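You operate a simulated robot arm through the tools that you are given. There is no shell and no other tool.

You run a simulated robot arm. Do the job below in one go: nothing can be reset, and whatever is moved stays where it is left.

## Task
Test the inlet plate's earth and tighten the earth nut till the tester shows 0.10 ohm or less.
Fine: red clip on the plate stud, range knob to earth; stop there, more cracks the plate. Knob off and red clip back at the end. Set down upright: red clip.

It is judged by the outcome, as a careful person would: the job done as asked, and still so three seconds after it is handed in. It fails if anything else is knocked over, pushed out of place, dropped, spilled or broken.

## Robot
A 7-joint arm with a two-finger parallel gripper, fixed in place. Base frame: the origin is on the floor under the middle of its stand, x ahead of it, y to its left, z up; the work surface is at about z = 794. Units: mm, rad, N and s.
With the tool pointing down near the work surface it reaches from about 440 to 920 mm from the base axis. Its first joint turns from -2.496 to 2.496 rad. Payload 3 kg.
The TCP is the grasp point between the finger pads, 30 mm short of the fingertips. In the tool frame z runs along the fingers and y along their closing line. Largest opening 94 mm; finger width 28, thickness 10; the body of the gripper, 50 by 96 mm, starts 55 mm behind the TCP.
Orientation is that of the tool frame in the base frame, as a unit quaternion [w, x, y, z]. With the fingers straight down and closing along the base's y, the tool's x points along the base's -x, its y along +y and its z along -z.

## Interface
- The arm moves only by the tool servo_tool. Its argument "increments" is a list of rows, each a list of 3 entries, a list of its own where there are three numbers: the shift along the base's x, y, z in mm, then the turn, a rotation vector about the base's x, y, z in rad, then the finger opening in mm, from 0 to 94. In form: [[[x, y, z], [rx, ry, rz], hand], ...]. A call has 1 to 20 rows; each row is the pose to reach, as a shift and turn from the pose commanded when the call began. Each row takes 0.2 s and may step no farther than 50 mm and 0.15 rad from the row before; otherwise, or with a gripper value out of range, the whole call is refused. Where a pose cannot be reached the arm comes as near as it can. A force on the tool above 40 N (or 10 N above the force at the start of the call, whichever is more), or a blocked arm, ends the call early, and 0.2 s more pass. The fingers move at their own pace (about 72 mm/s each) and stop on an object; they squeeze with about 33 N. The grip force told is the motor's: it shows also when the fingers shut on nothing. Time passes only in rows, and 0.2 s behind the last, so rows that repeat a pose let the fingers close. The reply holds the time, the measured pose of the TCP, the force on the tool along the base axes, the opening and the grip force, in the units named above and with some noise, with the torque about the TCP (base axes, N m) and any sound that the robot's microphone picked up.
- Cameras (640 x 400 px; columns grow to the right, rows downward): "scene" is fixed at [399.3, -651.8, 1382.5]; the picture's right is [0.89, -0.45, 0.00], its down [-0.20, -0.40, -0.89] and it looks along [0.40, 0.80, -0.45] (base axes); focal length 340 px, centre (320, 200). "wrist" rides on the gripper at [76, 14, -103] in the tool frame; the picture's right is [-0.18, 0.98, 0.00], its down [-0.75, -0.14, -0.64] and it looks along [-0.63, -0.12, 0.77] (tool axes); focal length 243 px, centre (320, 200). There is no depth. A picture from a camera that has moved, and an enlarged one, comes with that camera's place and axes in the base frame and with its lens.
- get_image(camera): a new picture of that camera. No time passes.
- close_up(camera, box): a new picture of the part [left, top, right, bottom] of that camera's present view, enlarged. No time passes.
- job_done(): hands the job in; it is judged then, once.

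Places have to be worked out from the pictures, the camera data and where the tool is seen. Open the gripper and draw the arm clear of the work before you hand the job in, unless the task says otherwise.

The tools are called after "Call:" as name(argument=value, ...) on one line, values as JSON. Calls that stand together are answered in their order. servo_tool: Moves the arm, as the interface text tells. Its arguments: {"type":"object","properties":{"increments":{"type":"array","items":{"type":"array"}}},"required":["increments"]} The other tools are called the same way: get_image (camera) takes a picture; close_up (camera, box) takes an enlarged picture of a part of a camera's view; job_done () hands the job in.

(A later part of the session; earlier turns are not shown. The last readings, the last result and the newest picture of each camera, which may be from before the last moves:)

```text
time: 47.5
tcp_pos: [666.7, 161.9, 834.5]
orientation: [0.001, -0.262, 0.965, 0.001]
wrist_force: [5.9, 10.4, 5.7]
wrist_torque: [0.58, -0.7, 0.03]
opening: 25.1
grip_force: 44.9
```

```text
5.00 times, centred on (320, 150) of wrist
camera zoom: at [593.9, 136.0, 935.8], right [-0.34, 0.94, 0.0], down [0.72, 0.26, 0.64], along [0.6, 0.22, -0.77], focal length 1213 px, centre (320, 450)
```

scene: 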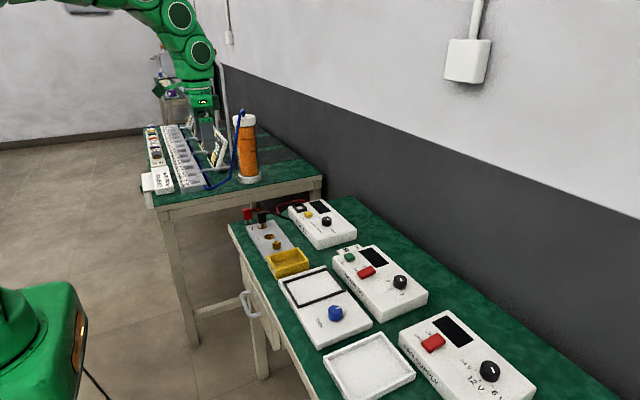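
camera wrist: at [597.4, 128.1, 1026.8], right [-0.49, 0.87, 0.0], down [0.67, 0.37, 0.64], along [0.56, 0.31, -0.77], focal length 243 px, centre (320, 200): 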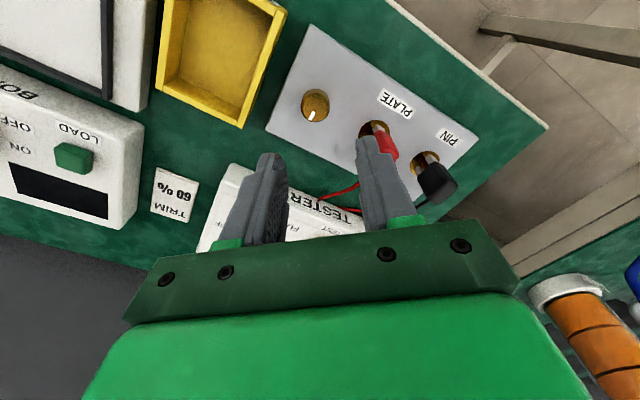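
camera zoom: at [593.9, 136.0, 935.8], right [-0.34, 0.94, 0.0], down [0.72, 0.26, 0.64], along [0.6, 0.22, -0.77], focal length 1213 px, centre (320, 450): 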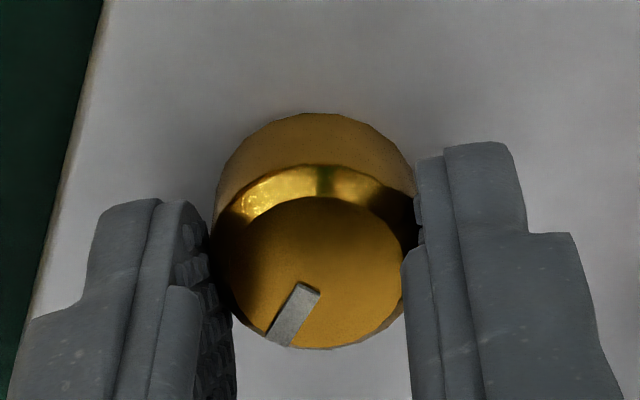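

The nut turned about 9° with the gripper and the display still shows 0.35. I'll continue clockwise in small steps, reading each time.

Call:
servo_tool(increments=[[[0.2, 0.3, 0.2], [0, 0, -0.04], 20], [[0.3, 0.4, 0.3], [0, 0, -0.08], 20], [[0.3, 0.4, 0.3], [0, 0, -0.12], 20], [[0.3, 0.4, 0.3], [0, 0, -0.16], 20]])

Call:
close_up(camera="scene", box=[300, 180, 360, 220])

Call:
close_up(camera="wrist", box=[260, 110, 380, 190])

```text
time: 48.5
tcp_pos: [666.3, 163.2, 834.7]
orientation: [0.001, -0.184, 0.983, 0.002]
wrist_force: [11.9, 19.3, -6.6]
wrist_torque: [0.5, -0.19, -0.02]
opening: 25.0
grip_force: 44.9
```

```text
10.00 times, centred on (330, 200) of scene
camera zoom: at [399.3, -651.8, 1382.5], right [0.89, -0.45, 0.0], down [-0.2, -0.4, -0.89], along [0.4, 0.8, -0.45], focal length 3399 px, centre (220, 200)
```

zoom: 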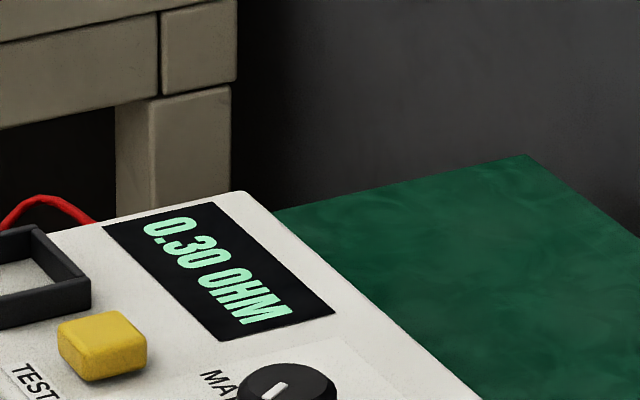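

```text
5.00 times, centred on (320, 150) of wrist
camera zoom: at [590.7, 147.7, 935.8], right [-0.18, 0.98, 0.0], down [0.75, 0.14, 0.64], along [0.63, 0.12, -0.77], focal length 1213 px, centre (320, 450)
```

zoom: 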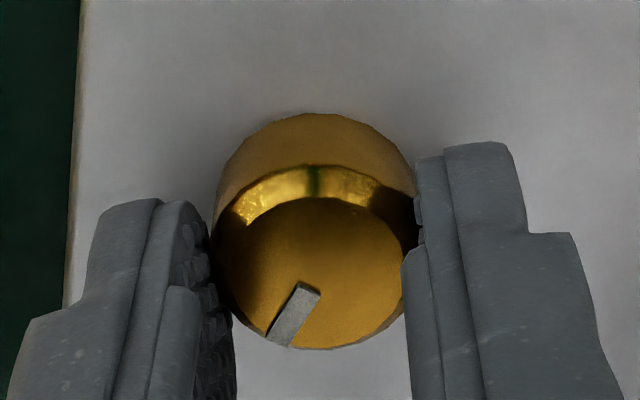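

Reading dropped to 0.30 after about 0.32 rad of turn. Side load has grown to 22 N, so I'll open and re-grip to relieve it before continuing.

Call:
servo_tool(increments=[[[0, 0, 0], [0, 0, 0], 30], [[0, 0, 0], [0, 0, 0], 34], [[0, 0, 0], [0, 0, 0], 34]])

Call:
close_up(camera="wrist", box=[260, 110, 380, 190])

Call:
close_up(camera="scene", box=[230, 180, 350, 260])

```text
time: 49.3
tcp_pos: [667.0, 161.2, 833.5]
orientation: [0.0, -0.184, 0.983, 0.002]
wrist_force: [-0.9, 0.8, 0.3]
wrist_torque: [0.01, -0.02, 0.01]
opening: 34.1
grip_force: 0.1
```

```text
5.00 times, centred on (320, 150) of wrist
camera zoom: at [590.3, 147.2, 935.9], right [-0.18, 0.98, 0.0], down [0.75, 0.14, 0.64], along [0.63, 0.12, -0.77], focal length 1213 px, centre (320, 450)
```

zoom: 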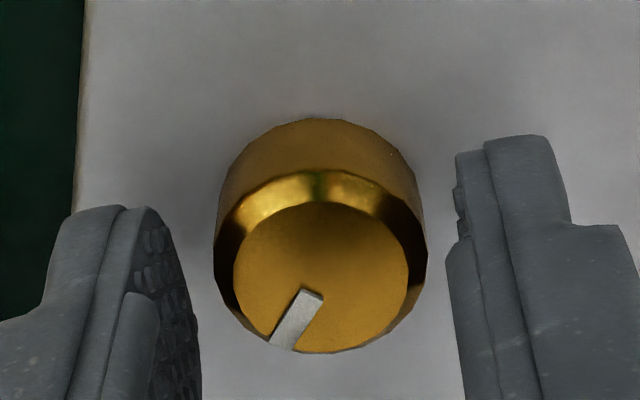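

```text
5.00 times, centred on (290, 220) of scene
camera zoom: at [399.3, -651.8, 1382.5], right [0.89, -0.45, 0.0], down [-0.2, -0.4, -0.89], along [0.4, 0.8, -0.45], focal length 1699 px, centre (470, 100)
```

zoom: 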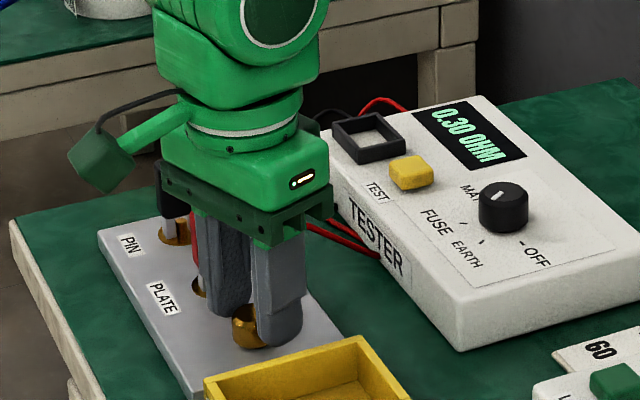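

The plate hasn't moved and the display holds 0.30. I'll re-grip and turn a further 0.12 rad clockwise.

Call:
servo_tool(increments=[[[0, 0, 0], [0, 0, 0], 24], [[0, 0, 0], [0, 0, 0], 20], [[0, 0, 0], [0, 0, 0], 20], [[0, 0, 0], [0, 0, -0.04], 20], [[0, 0, 0], [0, 0, -0.08], 20], [[0, 0, 0], [0, 0, -0.12], 20]])

Call:
close_up(camera="scene", box=[300, 180, 360, 220])

```text
time: 50.7
tcp_pos: [665.8, 162.6, 833.3]
orientation: [0.001, -0.125, 0.992, 0.002]
wrist_force: [-7.9, -22.9, 20.2]
wrist_torque: [-1.0, 1.07, 0.08]
opening: 25.3
grip_force: 45.4
```

```text
10.00 times, centred on (330, 200) of scene
camera zoom: at [399.3, -651.8, 1382.5], right [0.89, -0.45, 0.0], down [-0.2, -0.4, -0.89], along [0.4, 0.8, -0.45], focal length 3399 px, centre (220, 200)
```

zoom: 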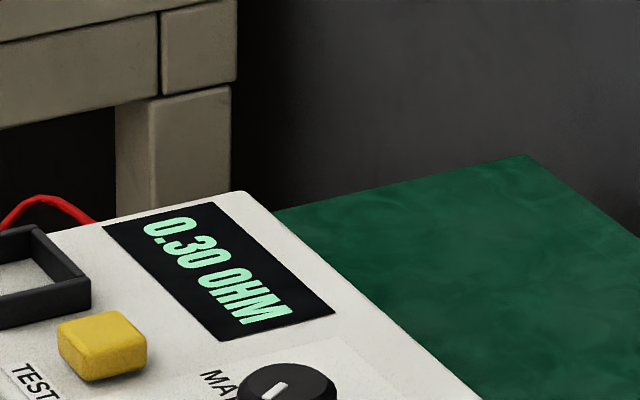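

Reading is still 0.30, so it seems to change in steps. I'll ease off along the measured side force while turning another 0.08 rad.

Call:
servo_tool(increments=[[[-0.3, -0.8, 0.6], [0, 0, 0], 20], [[-0.3, -0.8, 0.6], [0, 0, -0.04], 20], [[-0.3, -0.8, 0.6], [0, 0, -0.08], 20]])

Call:
close_up(camera="scene", box=[300, 180, 360, 220])

```text
time: 51.5
tcp_pos: [666.2, 163.0, 834.1]
orientation: [0.0, -0.085, 0.996, 0.002]
wrist_force: [-2.5, -34.4, 1.7]
wrist_torque: [-0.72, -0.82, 0.05]
opening: 25.1
grip_force: 44.6
```

```text
10.00 times, centred on (330, 200) of scene
camera zoom: at [399.3, -651.8, 1382.5], right [0.89, -0.45, 0.0], down [-0.2, -0.4, -0.89], along [0.4, 0.8, -0.45], focal length 3399 px, centre (220, 200)
```

zoom: 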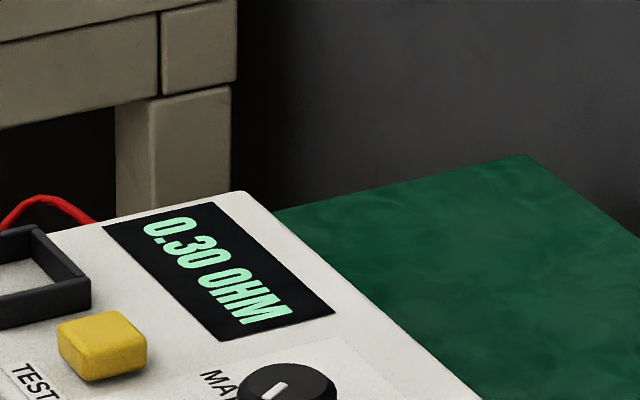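

The y load rose to 34 N, so I'll release, let it settle, then re-grip and centre using the force reading before turning more.

Call:
servo_tool(increments=[[[0, 0, 0], [0, 0, 0], 30], [[0, 0, 0], [0, 0, 0], 34], [[0, 0, 0], [0, 0, 0], 34]])

Call:
close_up(camera="wrist", box=[260, 110, 380, 190])

Call:
close_up(camera="scene", box=[230, 180, 350, 260])

```text
time: 52.3
tcp_pos: [665.9, 163.0, 833.7]
orientation: [0.0, -0.085, 0.996, 0.002]
wrist_force: [0.2, -0.7, 0.5]
wrist_torque: [0.02, 0.01, 0.01]
opening: 34.4
grip_force: 0.1
```

```text
5.00 times, centred on (320, 150) of wrist
camera zoom: at [588.8, 163.8, 936.1], right [0.01, 1.0, 0.0], down [0.77, -0.01, 0.64], along [0.64, -0.01, -0.77], focal length 1213 px, centre (320, 450)
```

zoom: 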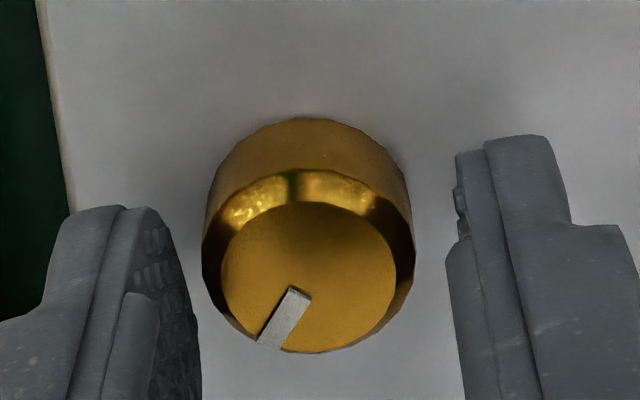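

```text
5.00 times, centred on (290, 220) of scene
camera zoom: at [399.3, -651.8, 1382.5], right [0.89, -0.45, 0.0], down [-0.2, -0.4, -0.89], along [0.4, 0.8, -0.45], focal length 1699 px, centre (470, 100)
```

zoom: 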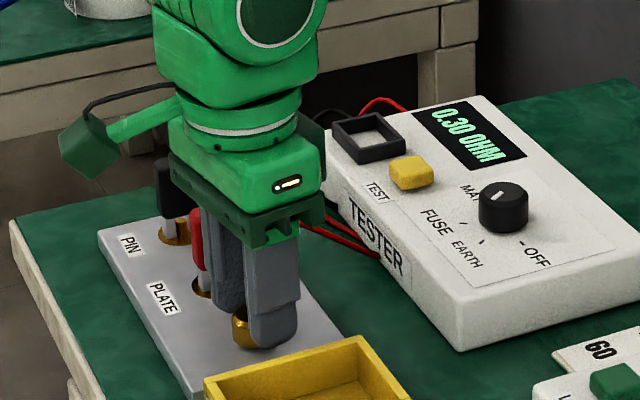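

The nut now sits about 1.4 mm to the −y side of the finger centre, which matches the side force. I'll shift −1.4 mm in y and re-grip.

Call:
servo_tool(increments=[[[0, -1.4, 0], [0, 0, 0], 34], [[0, -1.4, 0], [0, 0, 0], 30], [[0, -1.4, 0], [0, 0, 0], 22], [[0, -1.4, 0], [0, 0, 0], 20], [[0, -1.4, 0], [0, 0, 0], 20]])

```text
time: 53.5
tcp_pos: [666.3, 161.7, 834.5]
orientation: [0.0, -0.085, 0.996, 0.002]
wrist_force: [-1.9, 12.0, -0.9]
wrist_torque: [0.4, -0.03, -0.01]
opening: 26.7
grip_force: 5.8
```

The fingers may still be settling, so I'll hold for two rows and re-read.

Call:
servo_tool(increments=[[[0, 0, 0], [0, 0, 0], 20], [[0, 0, 0], [0, 0, 0], 20]])

Call:
close_up(camera="wrist", box=[260, 110, 380, 190])

```text
time: 54.1
tcp_pos: [666.5, 161.5, 834.5]
orientation: [0.001, -0.085, 0.996, 0.002]
wrist_force: [-1.7, 13.3, -0.6]
wrist_torque: [0.39, 0.02, 0.0]
opening: 27.4
grip_force: 6.5
```

```text
5.00 times, centred on (320, 150) of wrist
camera zoom: at [589.3, 161.9, 936.8], right [0.01, 1.0, 0.0], down [0.77, -0.01, 0.64], along [0.64, -0.01, -0.77], focal length 1213 px, centre (320, 450)
```

zoom: 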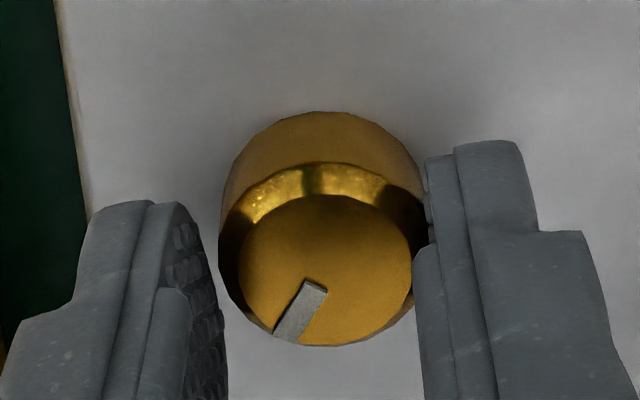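

Only the +y finger is pressing, so I over-shifted. I'll move +0.7 mm in y with the fingers still commanded to close.

Call:
servo_tool(increments=[[[0, 0.4, 0], [0, 0, 0], 20], [[0, 0.7, 0], [0, 0, 0], 20], [[0, 0.7, 0], [0, 0, 0], 20]])

```text
time: 54.9
tcp_pos: [666.6, 161.9, 834.3]
orientation: [-0.001, -0.086, 0.996, 0.002]
wrist_force: [-0.4, 13.4, -3.2]
wrist_torque: [0.33, 0.02, -0.03]
opening: 27.9
grip_force: 6.6
```

That didn't settle as expected, so I'll look at both views.

Call:
close_up(camera="wrist", box=[260, 110, 380, 190])

Call:
close_up(camera="scene", box=[262, 218, 302, 248])

Call:
get_image(camera="scene")

```text
5.00 times, centred on (320, 150) of wrist
camera zoom: at [588.8, 161.4, 936.8], right [0.01, 1.0, 0.0], down [0.77, -0.01, 0.64], along [0.64, -0.01, -0.77], focal length 1213 px, centre (320, 450)
```

zoom: 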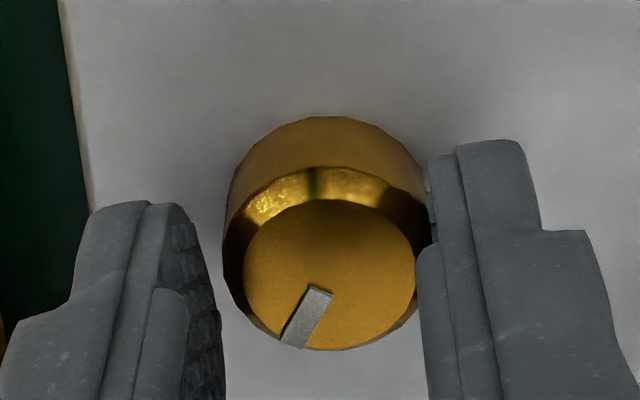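

```text
13.33 times, centred on (282, 233) of scene
camera zoom: at [399.3, -651.8, 1382.5], right [0.89, -0.45, 0.0], down [-0.2, -0.4, -0.89], along [0.4, 0.8, -0.45], focal length 4532 px, centre (827, -240)
```

zoom: 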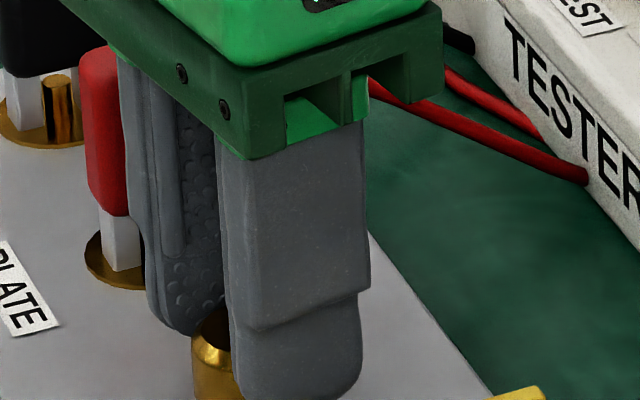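

```text
taken
```

scene: 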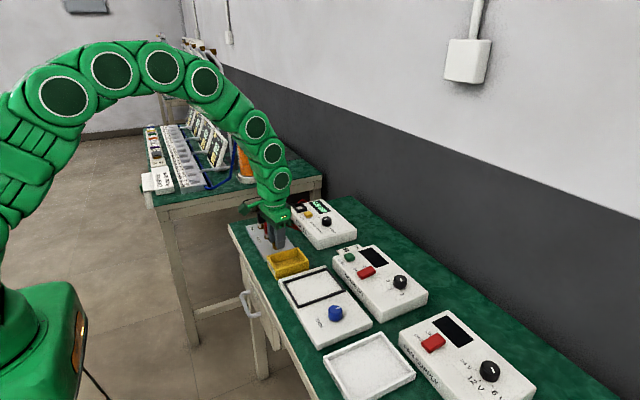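

The fingers stopped early because only one side touched. I'll open, check that the display is still on, then recentre.

Call:
servo_tool(increments=[[[0, 0, 0], [0, 0, 0], 34], [[0, 0.5, 0], [0, 0, 0], 36], [[0, 0.5, 0], [0, 0, 0], 36]])

Call:
close_up(camera="wrist", box=[260, 110, 380, 190])

Call:
close_up(camera="scene", box=[230, 180, 350, 260])

```text
time: 55.7
tcp_pos: [666.5, 161.4, 835.4]
orientation: [0.001, -0.086, 0.996, 0.002]
wrist_force: [0.3, 0.1, 0.2]
wrist_torque: [0.01, -0.01, 0.0]
opening: 36.0
grip_force: 0.0
```

```text
5.00 times, centred on (320, 150) of wrist
camera zoom: at [588.6, 162.1, 936.7], right [0.01, 1.0, 0.0], down [0.77, -0.01, 0.64], along [0.64, -0.01, -0.77], focal length 1213 px, centre (320, 450)
```

zoom: 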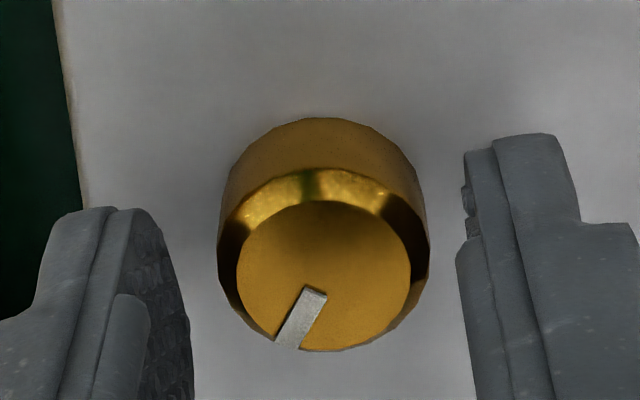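

```text
5.00 times, centred on (290, 220) of scene
camera zoom: at [399.3, -651.8, 1382.5], right [0.89, -0.45, 0.0], down [-0.2, -0.4, -0.89], along [0.4, 0.8, -0.45], focal length 1699 px, centre (470, 100)
```

zoom: 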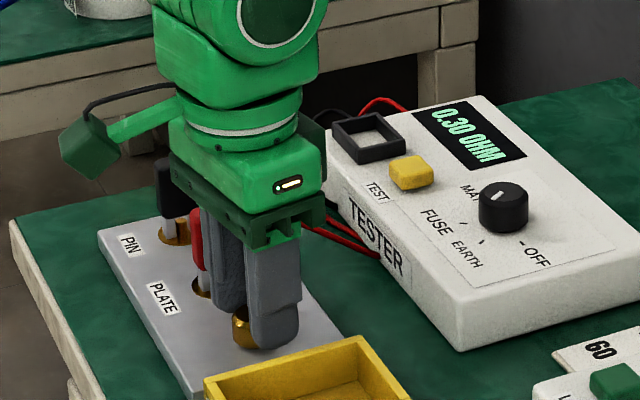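

The display holds 0.30 and the nut is centred within about 0.4 mm. I'll re-grip.

Call:
servo_tool(increments=[[[0, 0.3, -0.6], [0, 0, 0], 32], [[0, 0.3, -0.6], [0, 0, 0], 20], [[0, 0.3, -0.6], [0, 0, 0], 20], [[0, 0.3, -0.6], [0, 0, 0], 20]])

```text
time: 56.7
tcp_pos: [666.6, 162.7, 834.1]
orientation: [0.001, -0.085, 0.996, 0.002]
wrist_force: [-0.2, -7.6, 3.2]
wrist_torque: [-0.23, 0.17, 0.02]
opening: 25.0
grip_force: 44.8
```

That's a good grip: 25.0 mm, 45 N, small side load. I'll turn another 0.15 rad clockwise and read.

Call:
servo_tool(increments=[[[0, -0.2, 0], [0, 0, -0.05], 20], [[0, -0.2, 0], [0, 0, -0.1], 20], [[0, -0.2, 0], [0, 0, -0.15], 20]])

Call:
close_up(camera="scene", box=[300, 180, 360, 220])

Call:
close_up(camera="wrist", box=[260, 110, 380, 190])

```text
time: 57.5
tcp_pos: [666.1, 161.8, 833.8]
orientation: [0.001, -0.01, 1.0, 0.0]
wrist_force: [8.6, -7.5, -9.5]
wrist_torque: [-0.22, -1.04, 0.01]
opening: 25.0
grip_force: 44.8
```

```text
10.00 times, centred on (330, 200) of scene
camera zoom: at [399.3, -651.8, 1382.5], right [0.89, -0.45, 0.0], down [-0.2, -0.4, -0.89], along [0.4, 0.8, -0.45], focal length 3399 px, centre (220, 200)
```

zoom: 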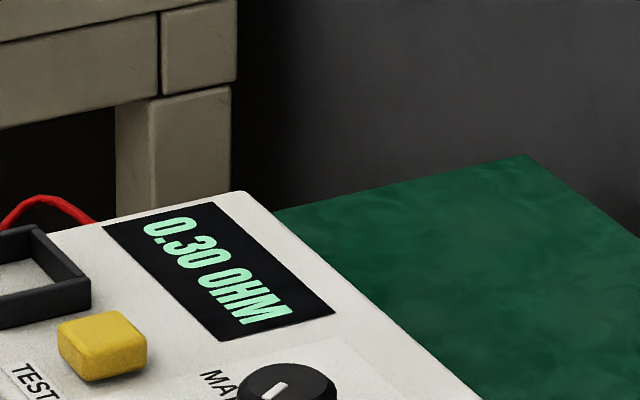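

```text
5.00 times, centred on (320, 150) of wrist
camera zoom: at [590.1, 174.2, 936.0], right [0.16, 0.99, 0.0], down [0.76, -0.13, 0.64], along [0.63, -0.1, -0.77], focal length 1213 px, centre (320, 450)
```

zoom: 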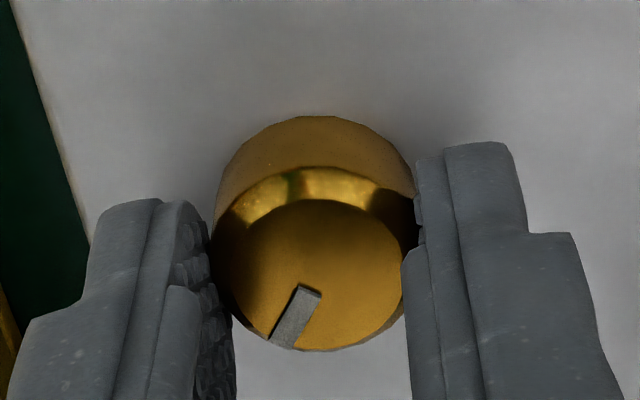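

Still 0.30 at about 39° total, and the forces are fine. Another 0.15 rad.

Call:
servo_tool(increments=[[[0.2, -0.2, -0.2], [0, 0, -0.05], 20], [[0.2, -0.2, -0.2], [0, 0, -0.1], 20], [[0.2, -0.2, -0.2], [0, 0, -0.15], 20]])

Call:
close_up(camera="scene", box=[300, 180, 360, 220])

```text
time: 58.3
tcp_pos: [665.3, 162.1, 832.8]
orientation: [0.001, 0.065, 0.998, 0.002]
wrist_force: [7.5, -10.5, 9.9]
wrist_torque: [-0.37, 0.47, 0.03]
opening: 24.9
grip_force: 44.8
```

```text
10.00 times, centred on (330, 200) of scene
camera zoom: at [399.3, -651.8, 1382.5], right [0.89, -0.45, 0.0], down [-0.2, -0.4, -0.89], along [0.4, 0.8, -0.45], focal length 3399 px, centre (220, 200)
```

zoom: 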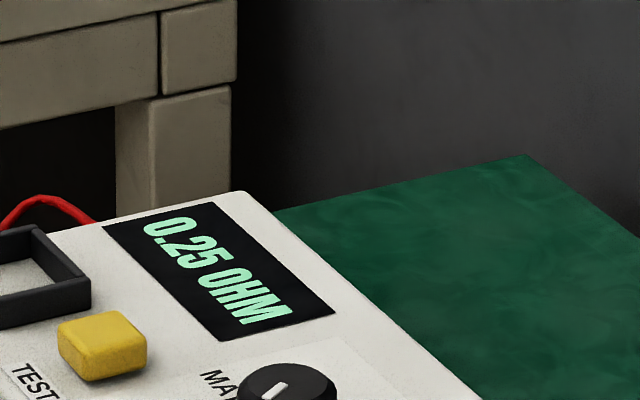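

Reading is 0.25 at about 47° total, so it drops 0.05 per roughly 30°, and 0.10 should appear near 135°. I'll continue clockwise with smaller load corrections.

Call:
servo_tool(increments=[[[0.2, -0.3, 0.2], [0, 0, -0.05], 20], [[0.2, -0.3, 0.2], [0, 0, -0.1], 20], [[0.2, -0.3, 0.2], [0, 0, -0.15], 20], [[0.2, -0.3, 0.2], [0, 0, -0.2], 20], [[0.2, -0.3, 0.2], [0, 0, -0.25], 20]])

Call:
close_up(camera="scene", box=[240, 180, 360, 260])

```text
time: 59.5
tcp_pos: [666.3, 161.0, 832.9]
orientation: [0.002, 0.188, 0.982, 0.001]
wrist_force: [4.5, -3.8, 4.6]
wrist_torque: [-0.05, 0.1, 0.0]
opening: 24.9
grip_force: 44.7
```

```text
5.00 times, centred on (300, 220) of scene
camera zoom: at [399.3, -651.8, 1382.5], right [0.89, -0.45, 0.0], down [-0.2, -0.4, -0.89], along [0.4, 0.8, -0.45], focal length 1699 px, centre (420, 100)
```

zoom: 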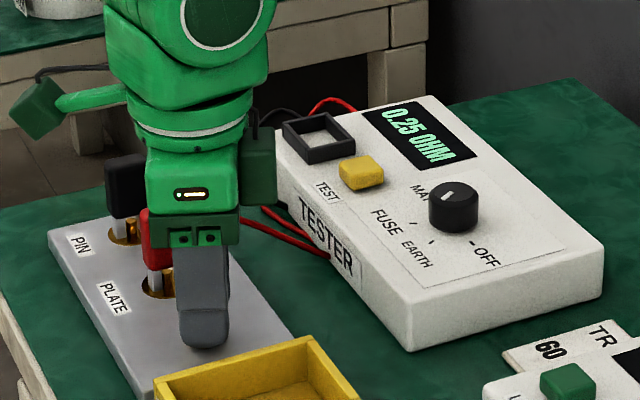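

0.25 at about 61°, with low forces. Continuing 0.25 rad.

Call:
servo_tool(increments=[[[0.1, -0.1, 0.1], [0, 0, -0.05], 20], [[0.1, -0.1, 0.1], [0, 0, -0.1], 20], [[0.1, -0.1, 0.1], [0, 0, -0.15], 20], [[0.1, -0.1, 0.1], [0, 0, -0.2], 20], [[0.1, -0.1, 0.1], [0, 0, -0.25], 20]])

Call:
close_up(camera="scene", box=[240, 180, 360, 260])

```text
time: 60.7
tcp_pos: [664.9, 160.9, 834.2]
orientation: [0.0, 0.311, 0.951, 0.001]
wrist_force: [4.5, 18.1, -21.9]
wrist_torque: [0.13, -0.54, -0.02]
opening: 25.0
grip_force: 44.6
```

```text
5.00 times, centred on (300, 220) of scene
camera zoom: at [399.3, -651.8, 1382.5], right [0.89, -0.45, 0.0], down [-0.2, -0.4, -0.89], along [0.4, 0.8, -0.45], focal length 1699 px, centre (420, 100)
```

zoom: 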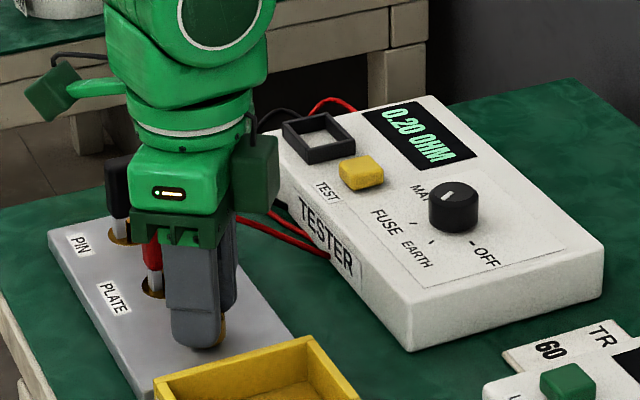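

0.20 at about 76°, as predicted. I'll relieve the y and z load and turn another 0.2 rad.

Call:
servo_tool(increments=[[[0, 0.5, -0.5], [0, 0, 0], 20], [[0, 0.6, -0.6], [0, 0, -0.05], 20], [[0, 0.6, -0.6], [0, 0, -0.1], 20], [[0, 0.6, -0.6], [0, 0, -0.15], 20], [[0, 0.6, -0.6], [0, 0, -0.2], 20]])

Call:
close_up(camera="scene", box=[240, 180, 360, 260])

```text
time: 61.9
tcp_pos: [665.9, 160.8, 834.8]
orientation: [0.001, 0.403, 0.915, 0.0]
wrist_force: [-20.0, -8.4, 18.9]
wrist_torque: [-0.08, 0.79, 0.05]
opening: 25.0
grip_force: 44.5
```

```text
5.00 times, centred on (300, 220) of scene
camera zoom: at [399.3, -651.8, 1382.5], right [0.89, -0.45, 0.0], down [-0.2, -0.4, -0.89], along [0.4, 0.8, -0.45], focal length 1699 px, centre (420, 100)
```

zoom: 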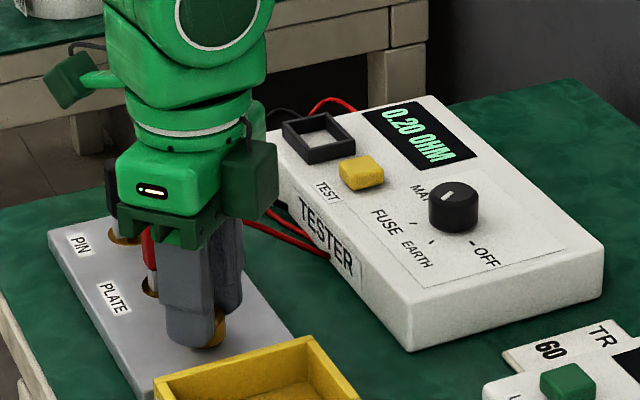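

Still 0.20 at about 87°. I'll release here, lift off the nut, and wind the wrist back for the next stretch.

Call:
servo_tool(increments=[[[0, 0, 0], [0, 0, 0], 30], [[0, 0, 0], [0, 0, 0], 36], [[0, 0, 0], [0, 0, 0], 36], [[0, 0, 10], [0, 0, 0], 36], [[0, 0, 22], [0, 0, 0], 36], [[0, 0, 22], [0, 0, 0], 36]])

Call:
close_up(camera="scene", box=[240, 180, 360, 260])

Call:
close_up(camera="wrist", box=[240, 80, 400, 190])

```text
time: 63.3
tcp_pos: [664.8, 161.3, 855.6]
orientation: [0.001, 0.403, 0.915, 0.001]
wrist_force: [0.3, -0.2, -0.1]
wrist_torque: [0.01, -0.01, -0.01]
opening: 35.9
grip_force: 0.2
```

```text
5.00 times, centred on (300, 220) of scene
camera zoom: at [399.3, -651.8, 1382.5], right [0.89, -0.45, 0.0], down [-0.2, -0.4, -0.89], along [0.4, 0.8, -0.45], focal length 1699 px, centre (420, 100)
```

zoom: 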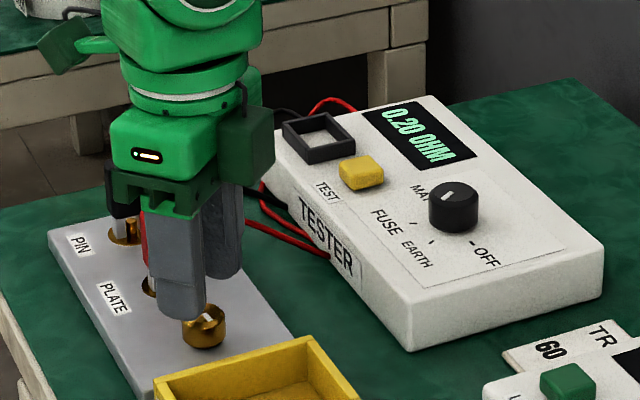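

```text
3.64 times, centred on (320, 135) of wrist
camera zoom: at [623.9, 227.6, 958.0], right [0.85, 0.53, 0.0], down [0.4, -0.65, 0.64], along [0.34, -0.54, -0.77], focal length 882 px, centre (320, 436)
```

zoom: 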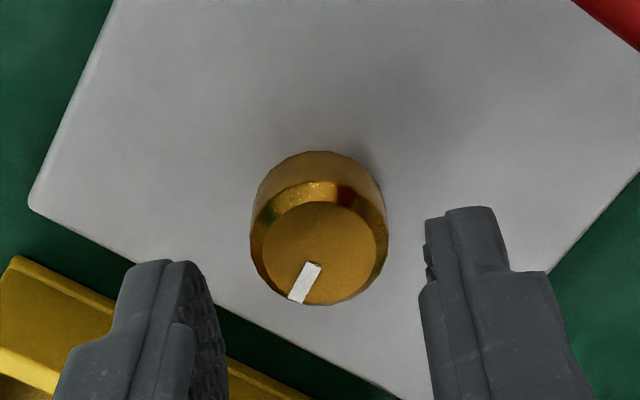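

The reading holds at 0.20 with the nut free. I'll wind the wrist back +1.35 rad above the nut.

Call:
servo_tool(increments=[[[0, 0, 0], [0, 0, 0.135], 36], [[0, 0, 0], [0, 0, 0.27], 36], [[0, 0, 0], [0, 0, 0.405], 36], [[0, 0, 0], [0, 0, 0.54], 36], [[0, 0, 0], [0, 0, 0.675], 36], [[0, 0, 0], [0, 0, 0.81], 36], [[0, 0, 0], [0, 0, 0.945], 36], [[0, 0, 0], [0, 0, 1.08], 36], [[0, 0, 0], [0, 0, 1.215], 36], [[0, 0, 0], [0, 0, 1.35], 36], [[0, 0, 0], [0, 0, 1.35], 36]])

Call:
close_up(camera="wrist", box=[240, 80, 400, 180])

```text
time: 65.7
tcp_pos: [666.7, 161.9, 855.8]
orientation: [0.0, -0.259, 0.966, 0.001]
wrist_force: [-0.4, -1.5, 0.4]
wrist_torque: [0.0, -0.02, -0.03]
opening: 35.9
grip_force: 0.0
```

```text
4.00 times, centred on (320, 130) of wrist
camera zoom: at [593.3, 135.7, 957.7], right [-0.33, 0.94, 0.0], down [0.72, 0.25, 0.64], along [0.61, 0.22, -0.77], focal length 970 px, centre (320, 480)
```

zoom: 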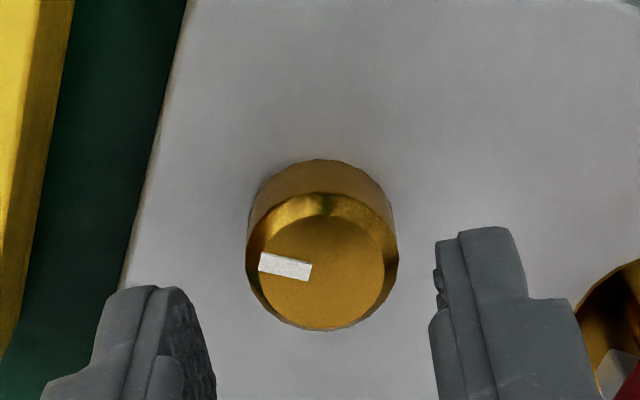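

Centred over the nut again. I'll lower 22 mm and grip.

Call:
servo_tool(increments=[[[0, 0.2, -6], [0, 0, 0], 36], [[0, 0.2, -12], [0, 0, 0], 36], [[0, 0.2, -18], [0, 0, 0], 36], [[0, 0.2, -22], [0, 0, 0], 36], [[0, 0.2, -22], [0, 0, 0], 36], [[0, 0.2, -22], [0, 0, 0], 28], [[0, 0.2, -22], [0, 0, 0], 20], [[0, 0.2, -22], [0, 0, 0], 20]])

Call:
close_up(camera="scene", box=[240, 180, 360, 260])

```text
time: 67.5
tcp_pos: [666.8, 161.1, 835.0]
orientation: [0.001, -0.258, 0.966, 0.002]
wrist_force: [-2.4, 1.9, 1.4]
wrist_torque: [-0.04, 0.18, -0.01]
opening: 24.9
grip_force: 44.5
```

```text
5.00 times, centred on (300, 220) of scene
camera zoom: at [399.3, -651.8, 1382.5], right [0.89, -0.45, 0.0], down [-0.2, -0.4, -0.89], along [0.4, 0.8, -0.45], focal length 1699 px, centre (420, 100)
```

zoom: 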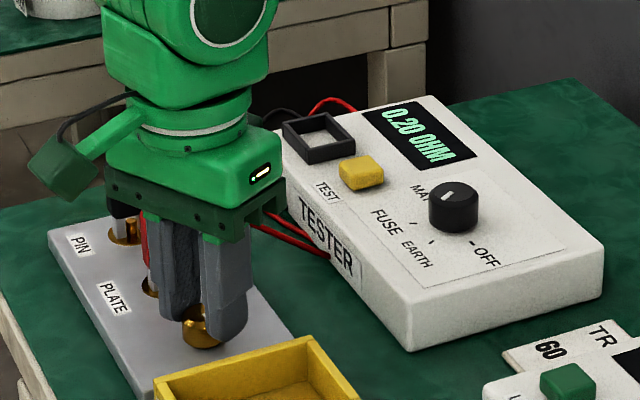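

Excellent grip with almost no side load. I'll turn 0.25 rad clockwise and read.

Call:
servo_tool(increments=[[[0, 0, 0], [0, 0, -0.05], 20], [[0, 0, 0], [0, 0, -0.1], 20], [[0, 0, 0], [0, 0, -0.15], 20], [[0, 0, 0], [0, 0, -0.2], 20], [[0, 0, 0], [0, 0, -0.25], 20]])

Call:
close_up(camera="scene", box=[300, 180, 360, 220])

```text
time: 68.7
tcp_pos: [665.5, 162.0, 835.3]
orientation: [0.001, -0.136, 0.991, 0.002]
wrist_force: [-19.9, -17.2, 23.1]
wrist_torque: [-0.55, 0.76, 0.05]
opening: 25.3
grip_force: 45.3
```

```text
10.00 times, centred on (330, 200) of scene
camera zoom: at [399.3, -651.8, 1382.5], right [0.89, -0.45, 0.0], down [-0.2, -0.4, -0.89], along [0.4, 0.8, -0.45], focal length 3399 px, centre (220, 200)
```

zoom: 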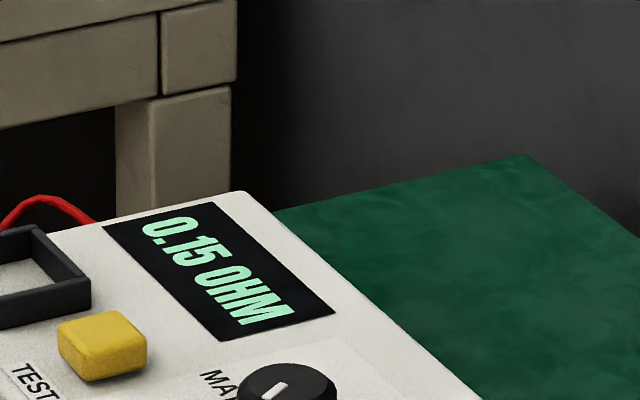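

Reading 0.15 at about 102°. I'll relieve the load and turn 0.2 rad, then approach the last step slowly.

Call:
servo_tool(increments=[[[-0.5, -0.5, 0.6], [0, 0, 0], 20], [[-0.5, -0.5, 0.6], [0, 0, -0.05], 20], [[-0.5, -0.5, 0.6], [0, 0, -0.1], 20], [[-0.5, -0.5, 0.6], [0, 0, -0.15], 20], [[-0.5, -0.5, 0.6], [0, 0, -0.2], 20]])

Call:
close_up(camera="scene", box=[300, 180, 360, 220])

```text
time: 69.9
tcp_pos: [666.1, 162.4, 834.7]
orientation: [0.0, -0.035, 0.999, 0.001]
wrist_force: [3.3, 1.0, -10.5]
wrist_torque: [0.06, -1.12, 0.04]
opening: 25.0
grip_force: 44.9
```

```text
10.00 times, centred on (330, 200) of scene
camera zoom: at [399.3, -651.8, 1382.5], right [0.89, -0.45, 0.0], down [-0.2, -0.4, -0.89], along [0.4, 0.8, -0.45], focal length 3399 px, centre (220, 200)
```

zoom: 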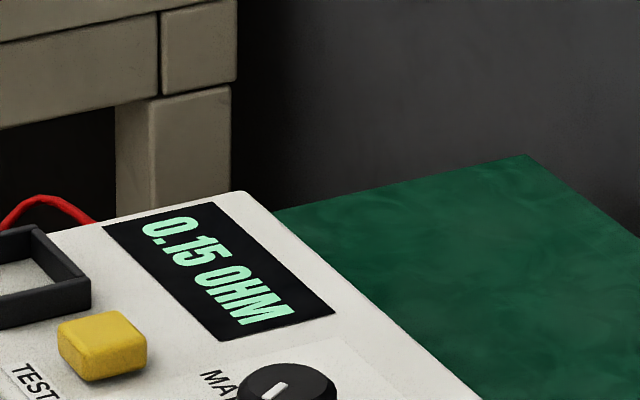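

0.15 at about 113°. I'll add 0.1 rad with small steps.

Call:
servo_tool(increments=[[[0, 0, -0.2], [0, 0, -0.03], 20], [[0, 0, -0.2], [0, 0, -0.06], 20], [[0, 0, -0.2], [0, 0, -0.1], 20], [[0, 0, -0.2], [0, 0, -0.1], 20]])

Call:
close_up(camera="scene", box=[300, 180, 360, 220])

```text
time: 70.9
tcp_pos: [665.7, 161.6, 833.1]
orientation: [0.0, 0.015, 1.0, 0.002]
wrist_force: [6.8, 4.0, -1.5]
wrist_torque: [0.2, 0.39, 0.0]
opening: 25.3
grip_force: 45.1
```

```text
10.00 times, centred on (330, 200) of scene
camera zoom: at [399.3, -651.8, 1382.5], right [0.89, -0.45, 0.0], down [-0.2, -0.4, -0.89], along [0.4, 0.8, -0.45], focal length 3399 px, centre (220, 200)
```

zoom: 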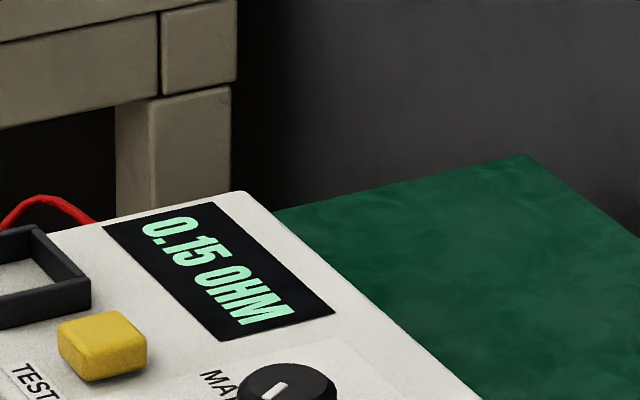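

Still 0.15 at about 119°. I'll go 0.06 rad more and read.

Call:
servo_tool(increments=[[[0.1, 0, 0], [0, 0, -0.03], 20], [[0.1, 0, 0], [0, 0, -0.06], 20], [[0.1, 0, 0], [0, 0, -0.06], 20]])

Call:
close_up(camera="scene", box=[300, 180, 360, 220])

```text
time: 71.7
tcp_pos: [665.5, 162.0, 833.8]
orientation: [0.001, 0.045, 0.999, 0.002]
wrist_force: [13.3, -2.0, -5.1]
wrist_torque: [-0.15, -0.93, 0.0]
opening: 24.9
grip_force: 45.3
```

```text
10.00 times, centred on (330, 200) of scene
camera zoom: at [399.3, -651.8, 1382.5], right [0.89, -0.45, 0.0], down [-0.2, -0.4, -0.89], along [0.4, 0.8, -0.45], focal length 3399 px, centre (220, 200)
```

zoom: 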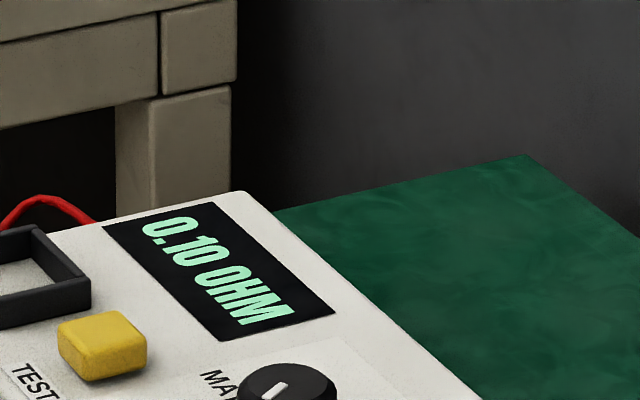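

The display shows 0.10 OHM, so I'm stopping here. I'll release the nut gently and confirm the reading holds.

Call:
servo_tool(increments=[[[0, 0, 0], [0, 0, 0], 30], [[0, 0, 0], [0, 0, 0], 36], [[0, 0, 0], [0, 0, 0], 36], [[0, 0, 8], [0, 0, 0], 36], [[0, 0, 20], [0, 0, 0], 36], [[0, 0, 40], [0, 0, 0], 36], [[0, 0, 70], [0, 0, 0], 36], [[0, 0, 100], [0, 0, 0], 40], [[0, 0, 100], [0, 0, 0], 40]])

Call:
close_up(camera="scene", box=[230, 180, 360, 260])

Call:
get_image(camera="wrist")

```text
time: 73.7
tcp_pos: [665.7, 162.8, 933.4]
orientation: [0.0, 0.044, 0.999, 0.0]
wrist_force: [0.3, 0.2, -0.8]
wrist_torque: [0.0, 0.01, 0.03]
opening: 40.1
grip_force: 0.0
```

```text
4.92 times, centred on (295, 220) of scene
camera zoom: at [399.3, -651.8, 1382.5], right [0.89, -0.45, 0.0], down [-0.2, -0.4, -0.89], along [0.4, 0.8, -0.45], focal length 1673 px, centre (443, 102)
```

zoom: 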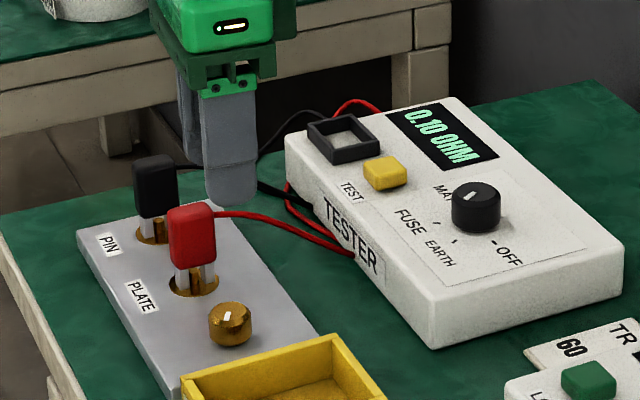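

```text
taken
camera wrist: at [591.1, 183.5, 1034.8], right [0.27, 0.96, 0.0], down [0.74, -0.21, 0.64], along [0.62, -0.17, -0.77], focal length 243 px, centre (320, 200)
```

wrist: 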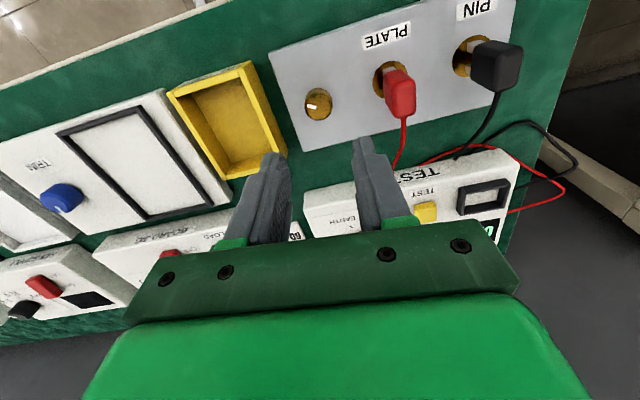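

The reading holds at 0.10 with the nut free, and nothing looks disturbed. Next I'll set the range knob back to OFF, so I'm moving over it with the wrist pre-turned for a 60° counter-clockwise turn.

Call:
servo_tool(increments=[[[35, 3, 0], [0, 0, -0.08], 44], [[70, 6, 0], [0, 0, -0.17], 48], [[105, 9, 0], [0, 0, -0.26], 50], [[140, 12, 0], [0, 0, -0.35], 50], [[171, 13.5, 0], [0, 0, -0.43], 50], [[171, 13.5, -20], [0, 0, -0.43], 50], [[171, 13.5, -35], [0, 0, -0.43], 50], [[171, 13.5, -35], [0, 0, -0.43], 50]])

Call:
close_up(camera="wrist", box=[240, 80, 400, 180])

Call:
close_up(camera="scene", box=[280, 170, 376, 240])

```text
time: 75.5
tcp_pos: [837.5, 176.0, 897.0]
orientation: [0.002, 0.257, 0.966, 0.001]
wrist_force: [0.3, 0.5, -0.6]
wrist_torque: [0.02, 0.02, -0.03]
opening: 50.3
grip_force: 0.1
```

```text
4.00 times, centred on (320, 130) of wrist
camera zoom: at [777.6, 226.2, 999.9], right [0.65, 0.76, 0.0], down [0.58, -0.5, 0.64], along [0.49, -0.41, -0.77], focal length 970 px, centre (320, 480)
```

zoom: 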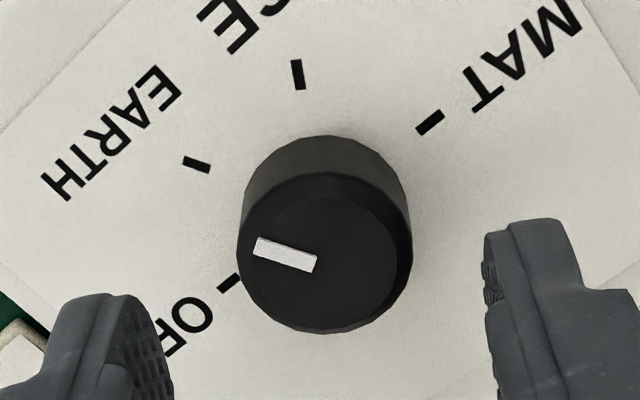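

```text
5.71 times, centred on (328, 205) of scene
camera zoom: at [399.3, -651.8, 1382.5], right [0.89, -0.45, 0.0], down [-0.2, -0.4, -0.89], along [0.4, 0.8, -0.45], focal length 1942 px, centre (274, 171)
```

zoom: 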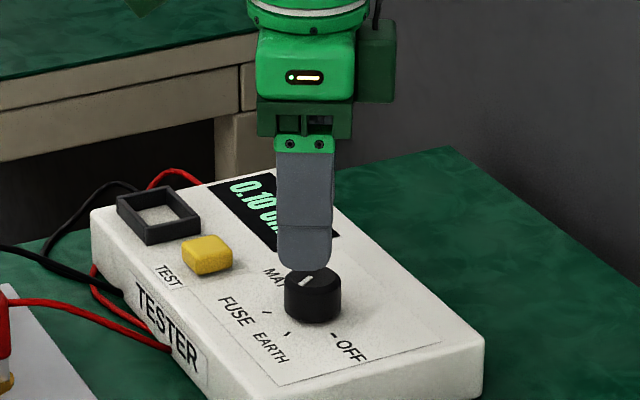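

Aligned within about a millimetre. I'll nudge slightly, lower around the knob and check.

Call:
servo_tool(increments=[[[0.6, 0.2, -8], [0, 0, 0], 50], [[0.6, 0.2, -16], [0, 0, 0], 50], [[0.6, 0.2, -24], [0, 0, 0], 48], [[0.6, 0.2, -32], [0, 0, 0], 46], [[0.6, 0.2, -32], [0, 0, 0], 44]])

Call:
close_up(camera="wrist", box=[240, 100, 400, 200])

Call:
close_up(camera="scene", box=[315, 200, 355, 235])

```text
time: 76.7
tcp_pos: [838.3, 176.5, 866.5]
orientation: [0.002, 0.256, 0.967, 0.001]
wrist_force: [0.2, -0.2, 0.2]
wrist_torque: [0.01, 0.02, -0.03]
opening: 43.8
grip_force: 0.0
```

```text
4.00 times, centred on (320, 150) of wrist
camera zoom: at [779.9, 224.8, 968.9], right [0.65, 0.76, 0.0], down [0.58, -0.5, 0.64], along [0.49, -0.41, -0.77], focal length 970 px, centre (320, 400)
```

zoom: 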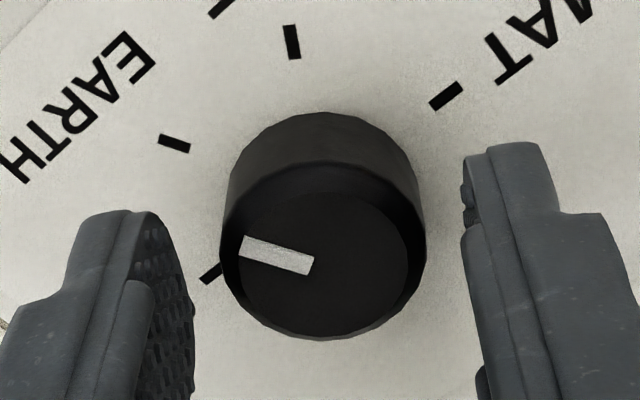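

```text
11.43 times, centred on (335, 218) of scene
camera zoom: at [399.3, -651.8, 1382.5], right [0.89, -0.45, 0.0], down [-0.2, -0.4, -0.89], along [0.4, 0.8, -0.45], focal length 3884 px, centre (149, 0)
```

zoom: 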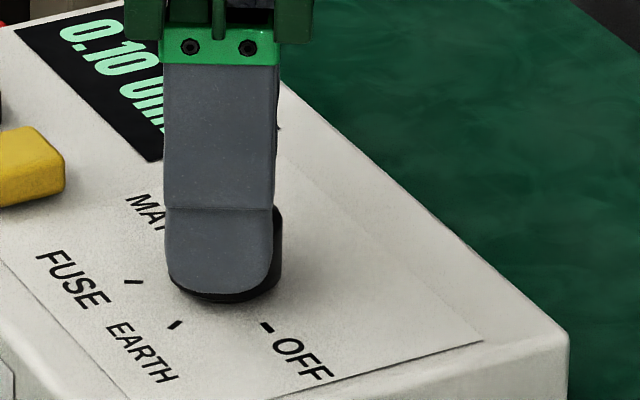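

The knob is centred between the fingers, so I'll close on it.

Call:
servo_tool(increments=[[[0, 0, 0], [0, 0, 0], 34], [[0, 0, 0], [0, 0, 0], 24], [[0, 0, 0], [0, 0, 0], 24]])

```text
time: 77.5
tcp_pos: [839.7, 174.9, 867.5]
orientation: [0.001, 0.256, 0.967, 0.002]
wrist_force: [3.8, 3.4, -0.5]
wrist_torque: [0.08, -0.05, 0.03]
opening: 31.0
grip_force: 45.6
```

Good grip with low side load. I'll turn counter-clockwise in small steps, the first half of 60°.

Call:
servo_tool(increments=[[[0.1, 0.1, 0], [0, 0, 0.05], 24], [[0.1, 0.1, 0], [0, 0, 0.1], 24], [[0.1, 0.1, 0], [0, 0, 0.15], 24], [[0.1, 0.1, 0], [0, 0, 0.2], 24], [[0.1, 0.1, 0], [0, 0, 0.25], 24]])

```text
time: 78.7
tcp_pos: [840.2, 175.7, 867.7]
orientation: [0.001, 0.134, 0.991, 0.001]
wrist_force: [16.5, -1.2, -4.2]
wrist_torque: [-0.51, -1.19, 0.01]
opening: 30.7
grip_force: 44.9
```

Call:
servo_tool(increments=[[[0.4, 0, 0], [0, 0, 0.05], 24], [[0.4, 0, -0.2], [0, 0, 0.1], 24], [[0.4, 0, -0.2], [0, 0, 0.15], 24], [[0.4, 0, -0.2], [0, 0, 0.2], 24], [[0.4, 0, -0.2], [0, 0, 0.25], 24]])

Call:
close_up(camera="scene", box=[280, 170, 376, 240])

```text
time: 79.9
tcp_pos: [838.6, 175.3, 866.6]
orientation: [0.002, 0.009, 1.0, 0.001]
wrist_force: [18.1, -9.8, 5.8]
wrist_torque: [-0.35, -0.95, -0.01]
opening: 31.1
grip_force: 45.0
```

```text
5.71 times, centred on (328, 205) of scene
camera zoom: at [399.3, -651.8, 1382.5], right [0.89, -0.45, 0.0], down [-0.2, -0.4, -0.89], along [0.4, 0.8, -0.45], focal length 1942 px, centre (274, 171)
```

zoom: 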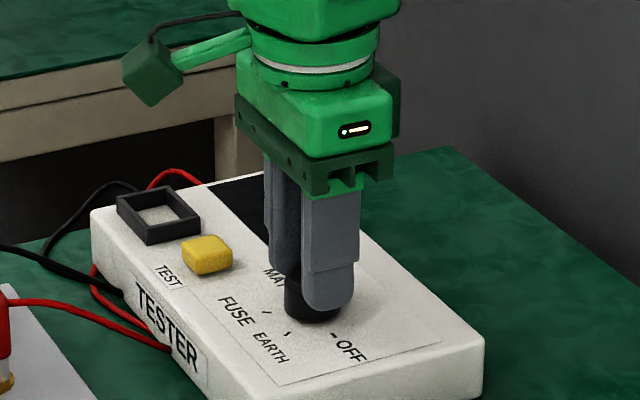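

I'm about 29° through and the display already looks dark. I'll relieve the x load and complete the turn to OFF.

Call:
servo_tool(increments=[[[0.5, -0.3, 0], [0, 0, 0.05], 24], [[0.5, -0.3, 0.1], [0, 0, 0.1], 24], [[0.5, -0.3, 0.1], [0, 0, 0.15], 24], [[0.5, -0.3, 0.1], [0, 0, 0.2], 24], [[0.5, -0.3, 0.1], [0, 0, 0.25], 24]])

```text
time: 81.1
tcp_pos: [838.7, 174.3, 867.2]
orientation: [0.001, -0.116, 0.993, 0.001]
wrist_force: [2.2, -24.6, 9.0]
wrist_torque: [-0.97, 0.53, -0.01]
opening: 30.7
grip_force: 45.0
```

Call:
servo_tool(increments=[[[0, -0.7, 0.2], [0, 0, 0.03], 24], [[0, -0.8, 0.3], [0, 0, 0.08], 24], [[0, -0.8, 0.3], [0, 0, 0.13], 24], [[0, -0.8, 0.3], [0, 0, 0.18], 24], [[0, -0.8, 0.3], [0, 0, 0.23], 24], [[0, -0.8, 0.3], [0, 0, 0.29], 24], [[0, -0.8, 0.3], [0, 0, 0.29], 24]])

Call:
close_up(camera="wrist", box=[240, 100, 400, 200])

```text
time: 82.7
tcp_pos: [837.5, 174.5, 867.5]
orientation: [0.001, -0.258, 0.966, 0.002]
wrist_force: [20.2, -8.6, -7.7]
wrist_torque: [0.14, -1.05, -0.44]
opening: 30.9
grip_force: 44.6
```

```text
4.00 times, centred on (320, 150) of wrist
camera zoom: at [765.6, 147.9, 969.0], right [-0.33, 0.94, 0.0], down [0.72, 0.25, 0.64], along [0.61, 0.21, -0.77], focal length 970 px, centre (320, 400)
```

zoom: 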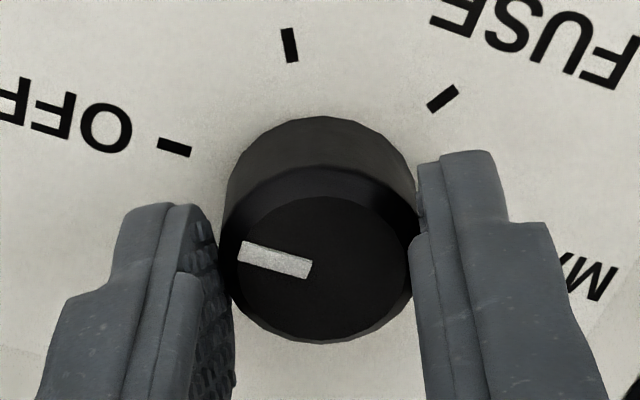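

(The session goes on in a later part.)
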